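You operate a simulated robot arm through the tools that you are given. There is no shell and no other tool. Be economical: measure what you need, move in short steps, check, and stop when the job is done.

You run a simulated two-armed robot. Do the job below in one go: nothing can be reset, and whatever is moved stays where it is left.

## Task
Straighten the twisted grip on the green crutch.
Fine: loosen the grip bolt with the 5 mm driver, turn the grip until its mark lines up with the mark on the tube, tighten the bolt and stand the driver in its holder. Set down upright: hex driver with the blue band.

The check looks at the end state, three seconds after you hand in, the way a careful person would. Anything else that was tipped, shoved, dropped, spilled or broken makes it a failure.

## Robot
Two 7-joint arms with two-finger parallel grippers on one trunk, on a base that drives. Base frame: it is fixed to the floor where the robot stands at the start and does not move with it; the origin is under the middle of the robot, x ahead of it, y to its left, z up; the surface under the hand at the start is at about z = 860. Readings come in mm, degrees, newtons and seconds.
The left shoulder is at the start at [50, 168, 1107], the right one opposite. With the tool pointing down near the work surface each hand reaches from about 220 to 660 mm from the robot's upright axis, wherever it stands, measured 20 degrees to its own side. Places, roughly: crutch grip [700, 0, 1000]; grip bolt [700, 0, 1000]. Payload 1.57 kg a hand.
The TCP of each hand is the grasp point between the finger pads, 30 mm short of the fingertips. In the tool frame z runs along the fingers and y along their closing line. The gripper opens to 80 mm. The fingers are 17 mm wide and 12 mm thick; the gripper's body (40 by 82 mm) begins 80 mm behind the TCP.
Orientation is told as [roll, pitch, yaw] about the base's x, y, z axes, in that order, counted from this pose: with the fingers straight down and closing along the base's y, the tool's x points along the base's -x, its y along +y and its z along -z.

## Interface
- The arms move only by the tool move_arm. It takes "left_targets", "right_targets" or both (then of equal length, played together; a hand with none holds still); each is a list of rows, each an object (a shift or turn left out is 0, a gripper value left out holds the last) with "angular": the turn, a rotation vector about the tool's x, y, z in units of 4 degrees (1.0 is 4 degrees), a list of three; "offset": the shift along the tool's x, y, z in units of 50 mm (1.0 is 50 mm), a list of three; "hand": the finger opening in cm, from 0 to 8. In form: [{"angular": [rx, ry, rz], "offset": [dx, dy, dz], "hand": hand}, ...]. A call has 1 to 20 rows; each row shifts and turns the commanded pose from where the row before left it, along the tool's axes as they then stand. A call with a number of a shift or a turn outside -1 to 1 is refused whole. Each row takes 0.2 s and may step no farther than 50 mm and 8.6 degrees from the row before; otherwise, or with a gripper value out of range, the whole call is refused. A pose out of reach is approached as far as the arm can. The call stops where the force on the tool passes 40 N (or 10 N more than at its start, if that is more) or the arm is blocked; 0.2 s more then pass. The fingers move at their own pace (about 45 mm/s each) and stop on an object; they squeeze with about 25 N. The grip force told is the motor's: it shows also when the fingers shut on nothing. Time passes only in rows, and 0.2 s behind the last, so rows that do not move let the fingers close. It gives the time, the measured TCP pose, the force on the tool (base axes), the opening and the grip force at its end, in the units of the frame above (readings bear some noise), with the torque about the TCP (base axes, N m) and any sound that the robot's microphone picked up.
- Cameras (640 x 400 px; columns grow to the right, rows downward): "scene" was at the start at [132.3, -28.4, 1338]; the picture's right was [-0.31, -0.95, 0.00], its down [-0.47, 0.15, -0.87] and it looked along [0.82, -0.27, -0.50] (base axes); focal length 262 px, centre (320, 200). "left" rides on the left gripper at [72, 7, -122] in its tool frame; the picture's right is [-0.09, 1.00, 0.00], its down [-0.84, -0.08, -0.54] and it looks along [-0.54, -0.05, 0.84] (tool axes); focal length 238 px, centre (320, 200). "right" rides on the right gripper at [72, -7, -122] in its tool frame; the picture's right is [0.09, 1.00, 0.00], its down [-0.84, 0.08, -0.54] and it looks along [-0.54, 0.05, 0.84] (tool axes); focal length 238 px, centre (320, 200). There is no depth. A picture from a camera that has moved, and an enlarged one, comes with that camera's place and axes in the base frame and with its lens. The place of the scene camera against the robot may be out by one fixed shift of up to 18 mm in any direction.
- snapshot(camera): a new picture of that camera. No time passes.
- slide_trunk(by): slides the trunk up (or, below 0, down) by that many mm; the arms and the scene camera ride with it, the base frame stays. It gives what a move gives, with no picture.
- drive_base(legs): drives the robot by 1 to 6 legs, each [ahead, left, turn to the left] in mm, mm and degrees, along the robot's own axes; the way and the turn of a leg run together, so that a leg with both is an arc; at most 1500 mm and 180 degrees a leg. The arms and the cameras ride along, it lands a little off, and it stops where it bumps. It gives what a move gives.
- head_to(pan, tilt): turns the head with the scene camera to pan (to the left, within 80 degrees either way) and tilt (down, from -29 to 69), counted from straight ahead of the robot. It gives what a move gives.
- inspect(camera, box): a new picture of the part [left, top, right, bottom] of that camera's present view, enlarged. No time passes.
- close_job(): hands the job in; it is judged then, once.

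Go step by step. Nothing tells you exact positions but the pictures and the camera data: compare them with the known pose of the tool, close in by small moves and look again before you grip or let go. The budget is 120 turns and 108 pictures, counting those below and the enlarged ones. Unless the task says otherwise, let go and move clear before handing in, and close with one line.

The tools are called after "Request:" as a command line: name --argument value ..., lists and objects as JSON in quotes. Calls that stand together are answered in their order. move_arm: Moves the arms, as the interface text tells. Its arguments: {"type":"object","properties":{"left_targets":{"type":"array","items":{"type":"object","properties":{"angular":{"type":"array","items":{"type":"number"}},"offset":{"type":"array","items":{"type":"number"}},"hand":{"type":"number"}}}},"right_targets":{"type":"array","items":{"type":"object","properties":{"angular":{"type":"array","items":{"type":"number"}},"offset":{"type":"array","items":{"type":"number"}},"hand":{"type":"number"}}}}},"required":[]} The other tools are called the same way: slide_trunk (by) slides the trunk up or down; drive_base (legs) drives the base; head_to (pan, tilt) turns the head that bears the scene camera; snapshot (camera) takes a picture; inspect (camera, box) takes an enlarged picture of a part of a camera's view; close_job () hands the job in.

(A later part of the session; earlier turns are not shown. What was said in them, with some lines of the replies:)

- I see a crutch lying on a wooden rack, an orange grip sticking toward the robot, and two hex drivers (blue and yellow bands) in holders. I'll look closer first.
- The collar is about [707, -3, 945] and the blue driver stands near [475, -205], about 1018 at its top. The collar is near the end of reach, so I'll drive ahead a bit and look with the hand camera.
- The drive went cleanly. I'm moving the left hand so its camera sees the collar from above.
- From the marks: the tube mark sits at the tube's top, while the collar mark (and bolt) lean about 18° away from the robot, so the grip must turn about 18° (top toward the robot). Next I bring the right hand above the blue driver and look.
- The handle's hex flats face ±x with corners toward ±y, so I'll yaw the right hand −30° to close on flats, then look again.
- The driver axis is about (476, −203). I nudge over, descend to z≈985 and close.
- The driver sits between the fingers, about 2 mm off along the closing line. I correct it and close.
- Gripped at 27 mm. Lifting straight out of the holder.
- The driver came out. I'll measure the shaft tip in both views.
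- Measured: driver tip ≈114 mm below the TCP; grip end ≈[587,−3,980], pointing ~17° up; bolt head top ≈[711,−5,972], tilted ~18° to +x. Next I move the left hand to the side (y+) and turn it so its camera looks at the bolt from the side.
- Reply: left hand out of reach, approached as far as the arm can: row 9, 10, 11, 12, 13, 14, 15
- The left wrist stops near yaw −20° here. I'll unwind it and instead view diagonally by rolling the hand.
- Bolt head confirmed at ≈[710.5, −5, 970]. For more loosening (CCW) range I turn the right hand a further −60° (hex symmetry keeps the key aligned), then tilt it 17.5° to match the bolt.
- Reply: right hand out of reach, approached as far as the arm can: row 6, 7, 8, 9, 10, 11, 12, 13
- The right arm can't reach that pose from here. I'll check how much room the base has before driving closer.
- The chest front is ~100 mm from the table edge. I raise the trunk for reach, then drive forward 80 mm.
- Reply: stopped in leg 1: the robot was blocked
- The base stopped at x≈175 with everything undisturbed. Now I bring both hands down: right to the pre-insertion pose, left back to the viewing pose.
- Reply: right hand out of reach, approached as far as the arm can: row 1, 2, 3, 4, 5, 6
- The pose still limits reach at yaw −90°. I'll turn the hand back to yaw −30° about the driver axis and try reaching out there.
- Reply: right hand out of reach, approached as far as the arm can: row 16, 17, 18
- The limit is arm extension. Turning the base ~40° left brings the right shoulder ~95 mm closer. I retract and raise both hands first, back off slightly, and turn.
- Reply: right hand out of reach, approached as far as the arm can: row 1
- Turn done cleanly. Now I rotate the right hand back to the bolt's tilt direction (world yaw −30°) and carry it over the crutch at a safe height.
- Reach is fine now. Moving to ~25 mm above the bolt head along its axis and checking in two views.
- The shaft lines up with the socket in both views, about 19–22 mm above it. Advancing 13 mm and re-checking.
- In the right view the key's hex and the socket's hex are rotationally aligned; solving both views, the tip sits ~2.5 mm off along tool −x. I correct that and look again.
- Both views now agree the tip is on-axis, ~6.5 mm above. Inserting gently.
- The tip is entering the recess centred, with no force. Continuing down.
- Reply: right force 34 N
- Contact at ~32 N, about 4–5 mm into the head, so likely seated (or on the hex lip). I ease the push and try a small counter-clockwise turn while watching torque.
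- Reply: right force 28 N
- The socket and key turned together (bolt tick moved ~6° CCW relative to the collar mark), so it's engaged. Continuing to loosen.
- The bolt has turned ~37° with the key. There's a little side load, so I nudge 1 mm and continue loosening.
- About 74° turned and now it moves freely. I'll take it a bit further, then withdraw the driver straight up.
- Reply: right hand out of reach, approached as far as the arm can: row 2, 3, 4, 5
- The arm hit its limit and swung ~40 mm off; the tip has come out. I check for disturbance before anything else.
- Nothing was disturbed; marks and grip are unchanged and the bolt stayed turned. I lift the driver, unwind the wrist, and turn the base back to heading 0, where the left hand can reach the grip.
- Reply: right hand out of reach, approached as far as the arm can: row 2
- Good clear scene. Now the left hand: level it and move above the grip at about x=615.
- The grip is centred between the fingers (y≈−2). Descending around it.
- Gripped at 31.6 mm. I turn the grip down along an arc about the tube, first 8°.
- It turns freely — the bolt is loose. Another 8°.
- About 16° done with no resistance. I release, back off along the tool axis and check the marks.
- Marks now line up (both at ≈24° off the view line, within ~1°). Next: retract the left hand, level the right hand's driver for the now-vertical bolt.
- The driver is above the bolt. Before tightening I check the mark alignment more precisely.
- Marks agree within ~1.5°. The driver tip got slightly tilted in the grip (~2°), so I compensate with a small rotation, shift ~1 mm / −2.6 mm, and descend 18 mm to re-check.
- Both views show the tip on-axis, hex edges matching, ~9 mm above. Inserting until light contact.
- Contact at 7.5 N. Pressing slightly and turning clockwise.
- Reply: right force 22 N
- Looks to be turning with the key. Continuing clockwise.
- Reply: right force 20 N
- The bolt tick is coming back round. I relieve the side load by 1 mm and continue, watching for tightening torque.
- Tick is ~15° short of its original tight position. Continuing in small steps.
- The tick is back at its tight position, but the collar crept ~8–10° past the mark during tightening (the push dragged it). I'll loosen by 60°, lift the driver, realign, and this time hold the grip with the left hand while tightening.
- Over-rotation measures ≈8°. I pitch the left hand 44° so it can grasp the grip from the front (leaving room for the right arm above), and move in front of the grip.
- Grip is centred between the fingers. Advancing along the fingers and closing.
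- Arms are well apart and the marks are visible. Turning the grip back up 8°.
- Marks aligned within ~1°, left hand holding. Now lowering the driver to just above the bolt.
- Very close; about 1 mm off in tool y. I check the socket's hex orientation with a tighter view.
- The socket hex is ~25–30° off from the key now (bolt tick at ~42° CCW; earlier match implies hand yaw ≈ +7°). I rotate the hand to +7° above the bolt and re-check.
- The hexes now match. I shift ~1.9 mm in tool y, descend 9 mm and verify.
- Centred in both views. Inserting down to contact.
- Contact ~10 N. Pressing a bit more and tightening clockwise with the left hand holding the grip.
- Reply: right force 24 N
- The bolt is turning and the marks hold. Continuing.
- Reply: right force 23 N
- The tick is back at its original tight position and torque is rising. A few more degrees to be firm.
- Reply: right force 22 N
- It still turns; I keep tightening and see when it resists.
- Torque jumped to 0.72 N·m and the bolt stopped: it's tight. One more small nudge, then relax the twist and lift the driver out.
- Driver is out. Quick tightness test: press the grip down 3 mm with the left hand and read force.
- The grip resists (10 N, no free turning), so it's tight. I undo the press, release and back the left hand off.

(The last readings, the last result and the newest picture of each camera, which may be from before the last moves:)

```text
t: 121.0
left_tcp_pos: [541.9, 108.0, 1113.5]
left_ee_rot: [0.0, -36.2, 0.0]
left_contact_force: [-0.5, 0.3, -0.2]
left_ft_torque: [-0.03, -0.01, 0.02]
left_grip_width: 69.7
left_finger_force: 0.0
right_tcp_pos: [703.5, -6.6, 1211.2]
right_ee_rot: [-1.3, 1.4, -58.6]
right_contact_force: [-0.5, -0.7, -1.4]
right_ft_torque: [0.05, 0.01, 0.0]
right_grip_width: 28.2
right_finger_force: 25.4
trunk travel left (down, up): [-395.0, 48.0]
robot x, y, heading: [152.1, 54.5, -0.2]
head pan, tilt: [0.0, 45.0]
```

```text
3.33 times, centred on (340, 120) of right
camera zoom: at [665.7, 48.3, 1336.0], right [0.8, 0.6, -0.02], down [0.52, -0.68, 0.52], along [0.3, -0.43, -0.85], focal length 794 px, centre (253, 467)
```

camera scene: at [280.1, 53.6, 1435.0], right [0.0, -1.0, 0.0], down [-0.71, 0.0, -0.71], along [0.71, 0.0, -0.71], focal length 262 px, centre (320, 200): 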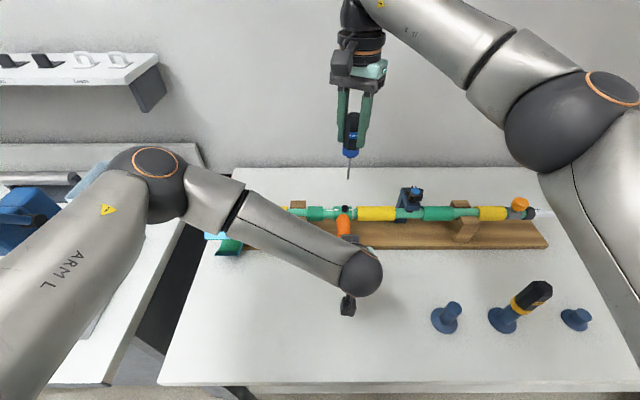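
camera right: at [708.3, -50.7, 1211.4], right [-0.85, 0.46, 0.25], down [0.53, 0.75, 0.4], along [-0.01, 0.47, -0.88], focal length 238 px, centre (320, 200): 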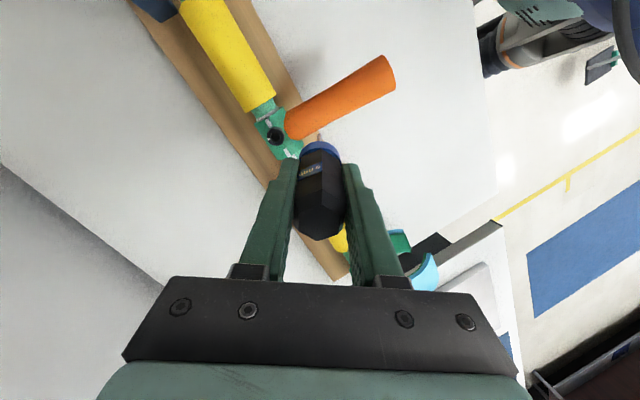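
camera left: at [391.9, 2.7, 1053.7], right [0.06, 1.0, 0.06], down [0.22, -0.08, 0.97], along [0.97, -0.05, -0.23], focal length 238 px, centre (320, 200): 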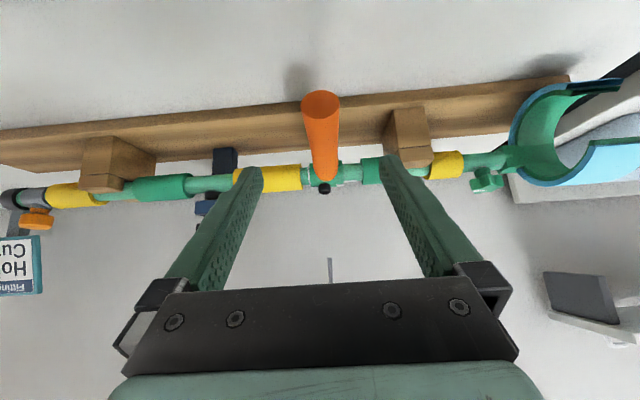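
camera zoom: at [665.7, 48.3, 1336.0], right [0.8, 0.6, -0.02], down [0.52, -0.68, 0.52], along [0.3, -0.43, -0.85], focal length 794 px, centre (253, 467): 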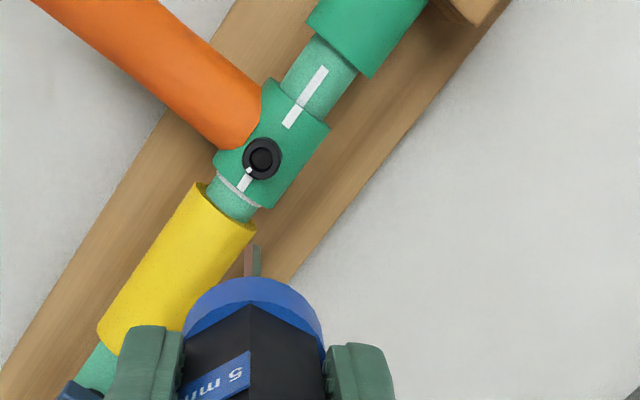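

Alignment holds (within ~1.5°) and the bolt tick sits by the collar mark. Now I carry the driver back over its holder.

Request:
move_arm --right_targets '[{"angular": [0, 0, -1]}, {"angular": [0, 0, -1]}, {"angular": [0, 0, -1]}, {"angular": [0, 0, -1]}, {"angular": [0, 0, -1]}, {"angular": [0, 0, -1]}, {"angular": [0, 0, -1]}, {"offset": [0.28, -0.805, 0]}, {"offset": [0.28, -0.805, 0]}, {"offset": [0.28, -0.805, 0]}, {"offset": [0.28, -0.805, 0]}, {"offset": [0.28, -0.805, 0]}, {"offset": [0.28, -0.805, 0]}, {"offset": [0.28, -0.805, 0]}, {"offset": [0, 0, 0.7]}, {"offset": [0, 0, 0.7]}, {"offset": [0, 0, 0.6]}, {}]'

Request:
inspect --camera "right" --box '[270, 70, 370, 170]'

Request:
inspect --camera "scene" --box '[390, 200, 550, 340]'

```text
t: 124.8
left_tcp_pos: [542.0, 108.0, 1112.9]
left_ee_rot: [0.0, -36.1, 0.1]
left_contact_force: [-0.1, -0.6, 0.2]
left_ft_torque: [-0.01, 0.01, -0.03]
left_grip_width: 69.5
left_finger_force: 0.1
right_tcp_pos: [474.7, -200.2, 1118.0]
right_ee_rot: [-0.5, 1.7, -30.6]
right_contact_force: [0.2, 0.2, -0.9]
right_ft_torque: [0.01, 0.0, 0.0]
right_grip_width: 27.8
right_finger_force: 25.5
trunk travel left (down, up): [-395.0, 48.0]
robot x, y, heading: [156.8, 55.5, 0.0]
head pan, tilt: [0.0, 45.0]
```

```text
4.00 times, centred on (320, 120) of right
camera zoom: at [414.0, -170.7, 1242.7], right [0.43, 0.91, -0.01], down [0.78, -0.36, 0.52], along [0.46, -0.22, -0.86], focal length 953 px, centre (320, 520)
```

zoom: 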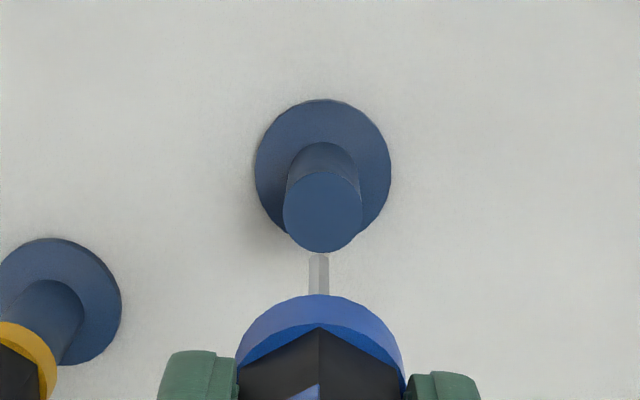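

```text
2.86 times, centred on (470, 270) of scene
camera zoom: at [279.6, 53.7, 1435.1], right [0.0, -1.0, 0.0], down [-0.71, 0.0, -0.71], along [0.71, 0.0, -0.71], focal length 750 px, centre (-109, 0)
```

zoom: 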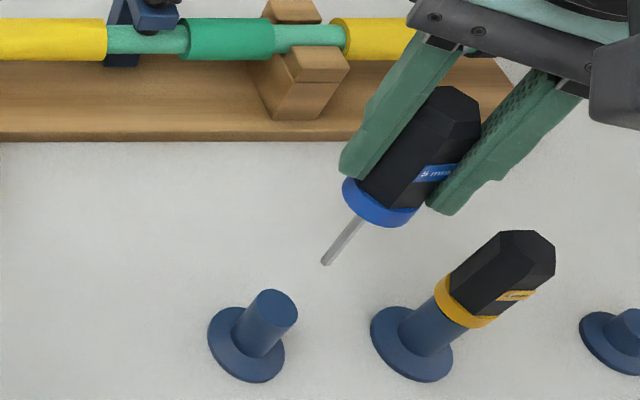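

Solving both views, the tip needs about +5 mm in x to be over the holder. Shift, descend 50 mm and re-check.

Request:
move_arm --right_targets '[{"offset": [-0.086, 0.05, 0]}, {"offset": [0, 0, 0.5]}, {"offset": [0, 0, 0.5]}, {}]'

Request:
inspect --camera "right" --box '[280, 90, 360, 140]'

Request:
inspect --camera "scene" --box '[416, 260, 496, 310]'

```text
t: 125.8
left_tcp_pos: [542.3, 107.7, 1114.8]
left_ee_rot: [0.0, -36.0, 0.1]
left_contact_force: [0.6, -0.3, 0.4]
left_ft_torque: [-0.02, -0.03, -0.02]
left_grip_width: 69.5
left_finger_force: 0.1
right_tcp_pos: [478.2, -198.0, 1067.8]
right_ee_rot: [-0.5, 1.8, -30.5]
right_contact_force: [0.1, 0.2, -1.4]
right_ft_torque: [-0.01, -0.04, 0.0]
right_grip_width: 28.0
right_finger_force: 25.4
trunk travel left (down, up): [-395.0, 48.0]
robot x, y, heading: [153.7, 55.9, -0.2]
head pan, tilt: [0.0, 45.0]
```

```text
8.00 times, centred on (320, 115) of right
camera zoom: at [416.4, -169.9, 1192.3], right [0.43, 0.91, -0.01], down [0.78, -0.36, 0.52], along [0.46, -0.22, -0.86], focal length 1907 px, centre (320, 880)
```

zoom: 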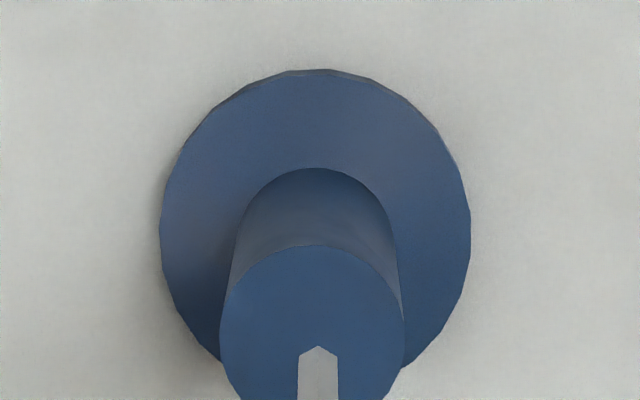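

```text
8.00 times, centred on (456, 285) of scene
camera zoom: at [279.7, 53.7, 1435.1], right [0.0, -1.0, 0.0], down [-0.71, 0.0, -0.71], along [0.71, 0.0, -0.71], focal length 2098 px, centre (-768, -480)
```

zoom: 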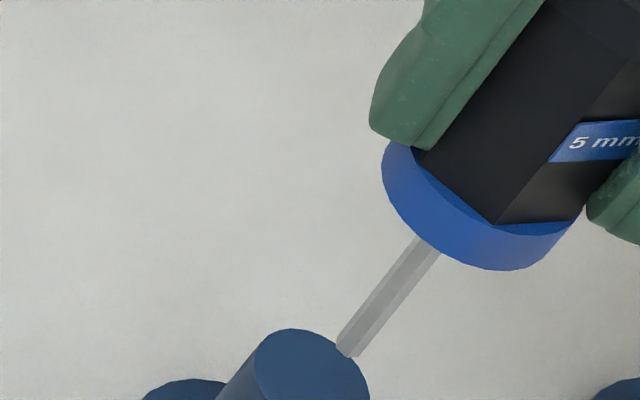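

Nearly there: small correction (~1.4 mm in tool −x) and down 13 mm, then one more check.

Request:
move_arm --right_targets '[{"offset": [-0.029, 0, 0]}, {"offset": [0, 0, 0.26]}, {}]'

Request:
inspect --camera "right" --box '[280, 105, 360, 155]'

Request:
inspect --camera "scene" --box '[416, 275, 496, 325]'

```text
t: 126.6
left_tcp_pos: [542.6, 108.2, 1112.7]
left_ee_rot: [0.0, -36.0, 0.1]
left_contact_force: [1.1, -0.2, -0.4]
left_ft_torque: [-0.01, -0.02, 0.01]
left_grip_width: 70.2
left_finger_force: 0.1
right_tcp_pos: [479.1, -200.0, 1054.2]
right_ee_rot: [-0.6, 1.8, -30.4]
right_contact_force: [0.7, 1.4, -1.1]
right_ft_torque: [0.01, -0.03, -0.02]
right_grip_width: 27.7
right_finger_force: 24.7
trunk travel left (down, up): [-395.0, 48.0]
robot x, y, heading: [151.3, 55.9, -0.4]
head pan, tilt: [0.0, 45.0]
```

```text
8.00 times, centred on (320, 130) of right
camera zoom: at [417.6, -170.3, 1179.4], right [0.42, 0.91, -0.01], down [0.78, -0.36, 0.52], along [0.46, -0.22, -0.86], focal length 1907 px, centre (320, 760)
```

zoom: 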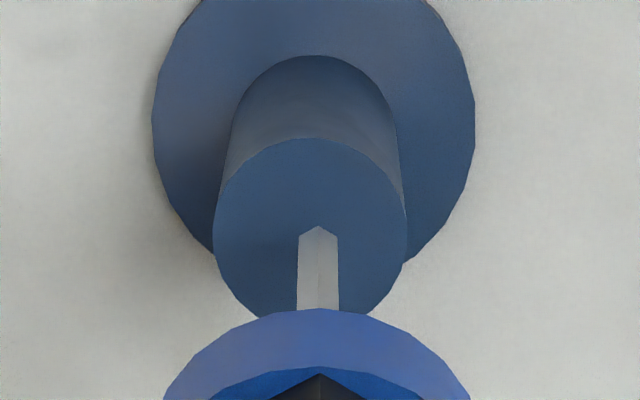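

```text
8.00 times, centred on (456, 300) of scene
camera zoom: at [279.7, 53.7, 1435.1], right [0.0, -1.0, 0.0], down [-0.71, 0.0, -0.71], along [0.71, 0.0, -0.71], focal length 2098 px, centre (-768, -600)
```

zoom: 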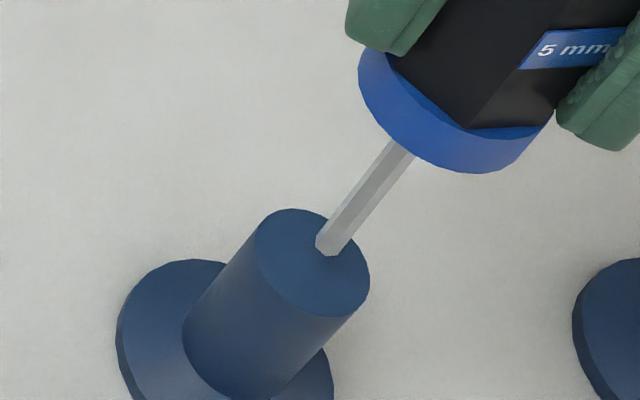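

Centred over the holder to within ~0.5 mm, ~9 mm above. Descending slowly into the holder.

Request:
move_arm --right_targets '[{"offset": [-0.004, -0.01, 0.1]}, {"offset": [0, 0, 0.08]}, {"offset": [0, 0, 0.06]}, {"offset": [0, 0, 0.06]}, {}]'

```text
t: 127.8
left_tcp_pos: [542.3, 108.7, 1114.5]
left_ee_rot: [0.0, -35.9, 0.2]
left_contact_force: [-0.7, -0.2, -0.3]
left_ft_torque: [0.0, -0.01, 0.03]
left_grip_width: 70.0
left_finger_force: 0.1
right_tcp_pos: [478.2, -200.6, 1039.2]
right_ee_rot: [-0.5, 1.8, -30.5]
right_contact_force: [0.1, -0.2, -1.2]
right_ft_torque: [0.03, 0.0, -0.01]
right_grip_width: 27.6
right_finger_force: 24.9
trunk travel left (down, up): [-395.0, 48.0]
robot x, y, heading: [149.0, 53.4, -0.2]
head pan, tilt: [0.0, 45.0]
```

No resistance — the shaft is in. Continuing down.

Request:
move_arm --right_targets '[{"offset": [0, 0, 0.2]}, {"offset": [0, 0, 0.2]}, {"offset": [0, 0, 0.2]}, {"offset": [0, 0, 0.2]}, {}]'

Request:
inspect --camera "scene" --box '[400, 240, 520, 340]'

```text
t: 129.0
left_tcp_pos: [543.2, 108.1, 1113.9]
left_ee_rot: [0.0, -36.0, 0.1]
left_contact_force: [0.3, 0.2, -1.0]
left_ft_torque: [0.01, -0.01, 0.03]
left_grip_width: 70.0
left_finger_force: 0.1
right_tcp_pos: [476.8, -201.7, 999.1]
right_ee_rot: [-0.5, 1.7, -30.5]
right_contact_force: [1.9, 0.2, -0.7]
right_ft_torque: [-0.01, -0.18, -0.02]
right_grip_width: 27.4
right_finger_force: 24.5
trunk travel left (down, up): [-395.0, 48.0]
robot x, y, heading: [156.9, 55.5, -0.2]
head pan, tilt: [0.0, 45.0]
```

```text
4.00 times, centred on (460, 290) of scene
camera zoom: at [279.8, 53.7, 1435.1], right [0.0, -1.0, 0.0], down [-0.71, 0.0, -0.71], along [0.71, 0.0, -0.71], focal length 1049 px, centre (-240, -160)
```

zoom: 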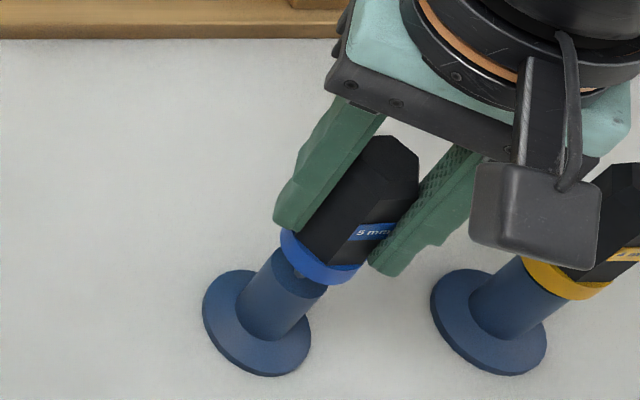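

Almost seated. Lowering the last ~12 mm in small steps until it touches.

Request:
move_arm --right_targets '[{"offset": [0, 0, 0.08]}, {"offset": [0, 0, 0.06]}, {"offset": [0, 0, 0.06]}, {"offset": [0, 0, 0.04]}, {}]'

```text
t: 130.2
left_tcp_pos: [543.6, 107.5, 1113.2]
left_ee_rot: [0.0, -35.9, 0.2]
left_contact_force: [0.5, 0.0, 0.9]
left_ft_torque: [-0.04, 0.0, 0.0]
left_grip_width: 70.0
left_finger_force: 0.2
right_tcp_pos: [476.8, -199.6, 987.1]
right_ee_rot: [-0.5, 1.8, -30.5]
right_contact_force: [2.7, -0.4, 0.8]
right_ft_torque: [0.02, -0.27, -0.01]
right_grip_width: 27.6
right_finger_force: 24.4
trunk travel left (down, up): [-395.0, 48.0]
robot x, y, heading: [152.3, 54.1, -0.0]
head pan, tilt: [0.0, 45.0]
```

Request:
move_arm --right_targets '[{"offset": [0, 0, 0.03]}, {"offset": [0, 0, 0.03]}, {"offset": [0, 0, 0.03]}, {}]'

Request:
inspect --camera "scene" --box '[400, 240, 520, 340]'

```text
t: 131.2
left_tcp_pos: [542.8, 107.4, 1113.4]
left_ee_rot: [0.1, -36.0, 0.2]
left_contact_force: [-0.6, 0.4, -0.6]
left_ft_torque: [0.03, 0.01, 0.01]
left_grip_width: 69.9
left_finger_force: 0.1
right_tcp_pos: [475.7, -200.2, 983.5]
right_ee_rot: [-0.5, 1.7, -30.5]
right_contact_force: [4.1, -0.4, 2.4]
right_ft_torque: [0.03, -0.46, 0.05]
right_grip_width: 27.1
right_finger_force: 24.7
trunk travel left (down, up): [-395.0, 48.0]
robot x, y, heading: [151.2, 56.6, -0.1]
head pan, tilt: [0.0, 45.0]
```

```text
4.00 times, centred on (460, 290) of scene
camera zoom: at [280.0, 53.8, 1435.0], right [0.0, -1.0, 0.0], down [-0.71, 0.0, -0.71], along [0.71, 0.0, -0.71], focal length 1049 px, centre (-240, -160)
```

zoom: 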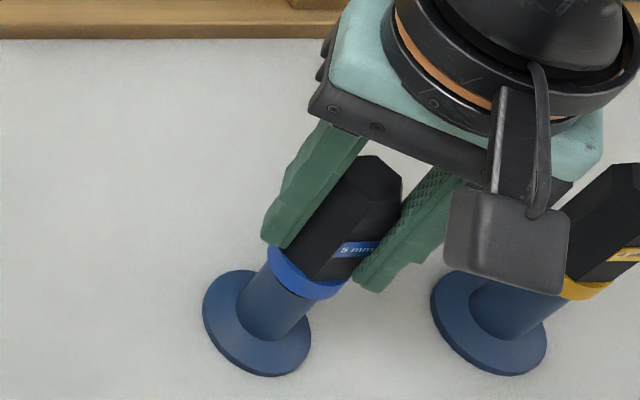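

Seated like its neighbour. I relieve the side load, open and check before rising.

Request:
move_arm --right_targets '[{"offset": [-0.017, 0.01, 0]}, {"hand": 4}, {"hand": 5}, {"hand": 6}, {"hand": 6}, {"hand": 6}, {}]'

Request:
inspect --camera "scene" --box '[400, 240, 520, 340]'

```text
t: 132.8
left_tcp_pos: [543.5, 108.7, 1113.5]
left_ee_rot: [0.0, -35.9, 0.0]
left_contact_force: [-0.7, 0.0, -0.2]
left_ft_torque: [0.03, -0.04, 0.0]
left_grip_width: 70.0
left_finger_force: 0.2
right_tcp_pos: [477.4, -200.3, 983.0]
right_ee_rot: [-0.5, 1.8, -30.5]
right_contact_force: [-0.2, -0.7, -0.1]
right_ft_torque: [-0.05, 0.0, -0.03]
right_grip_width: 60.2
right_finger_force: 0.0
trunk travel left (down, up): [-395.0, 48.0]
robot x, y, heading: [151.6, 51.7, -0.1]
head pan, tilt: [0.0, 45.0]
```

```text
4.00 times, centred on (460, 290) of scene
camera zoom: at [279.7, 53.7, 1435.1], right [0.0, -1.0, 0.0], down [-0.71, 0.0, -0.71], along [0.71, 0.0, -0.71], focal length 1049 px, centre (-240, -160)
```

zoom: 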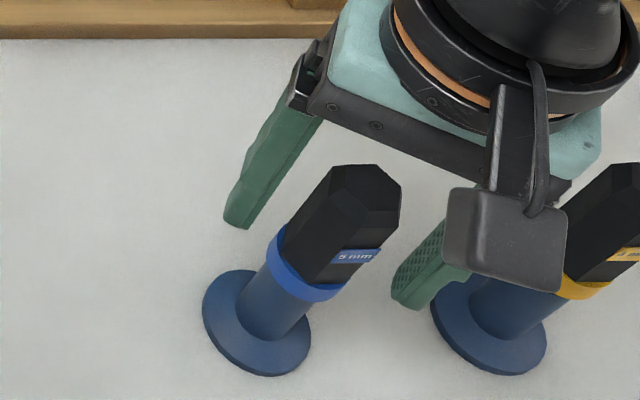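

The driver stands free in its holder. Raising the right hand clear and taking a final look.

Request:
move_arm --right_targets '[{"offset": [0, 0, -0.4]}, {"offset": [0, 0, -0.8]}, {"offset": [0, 0, -0.9]}, {"offset": [0, 0, -0.9]}, {}]'

Request:
snapshot --camera "scene"

Request:
inspect --camera "scene" --box '[315, 195, 363, 225]'

```text
t: 134.0
left_tcp_pos: [542.4, 106.7, 1113.6]
left_ee_rot: [0.0, -36.0, 0.1]
left_contact_force: [0.4, 0.2, -0.4]
left_ft_torque: [-0.03, -0.02, 0.0]
left_grip_width: 70.2
left_finger_force: 0.0
right_tcp_pos: [483.3, -201.4, 1133.3]
right_ee_rot: [-0.4, 1.8, -30.5]
right_contact_force: [0.2, -0.9, -0.2]
right_ft_torque: [0.0, -0.02, 0.0]
right_grip_width: 59.9
right_finger_force: 0.2
trunk travel left (down, up): [-395.0, 48.0]
robot x, y, heading: [152.2, 53.7, -0.1]
head pan, tilt: [0.0, 45.0]
```

```text
6 pictures are left
camera scene: at [279.8, 53.5, 1435.0], right [0.0, -1.0, 0.0], down [-0.71, 0.0, -0.71], along [0.71, 0.0, -0.71], focal length 262 px, centre (320, 200)
```

scene: 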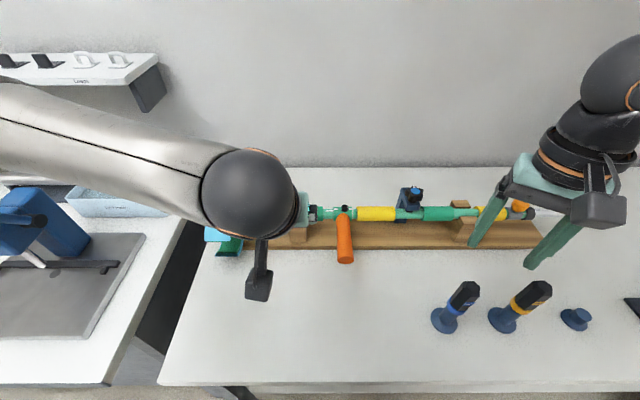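

```text
13.33 times, centred on (339, 210) of scene
camera zoom: at [279.8, 53.5, 1435.0], right [0.0, -1.0, 0.0], down [-0.71, 0.0, -0.71], along [0.71, 0.0, -0.71], focal length 3498 px, centre (67, 67)
```

zoom: 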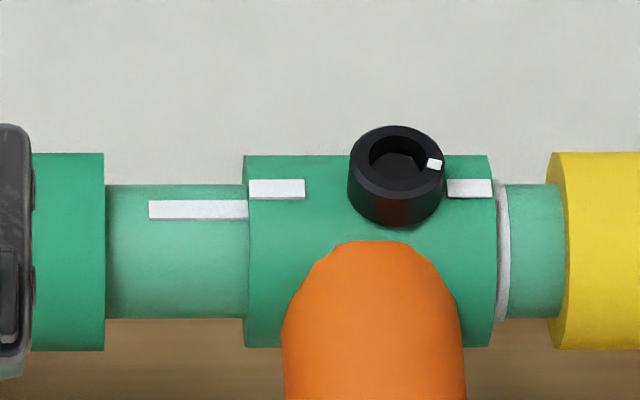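

Marks line up (40.6° against 40.9°), the bolt is tight, and the blue-band driver stands in its holder. Both hands are clear, so I'm handing in.

Request:
close_job

```text
The job is handed in.
```

I straightened the grip: its mark lines up with the tube mark to within about 1°. The bolt is tight, the blue-band 5 mm driver stands upright in its holder, and nothing else looked moved or tipped in the last picture.
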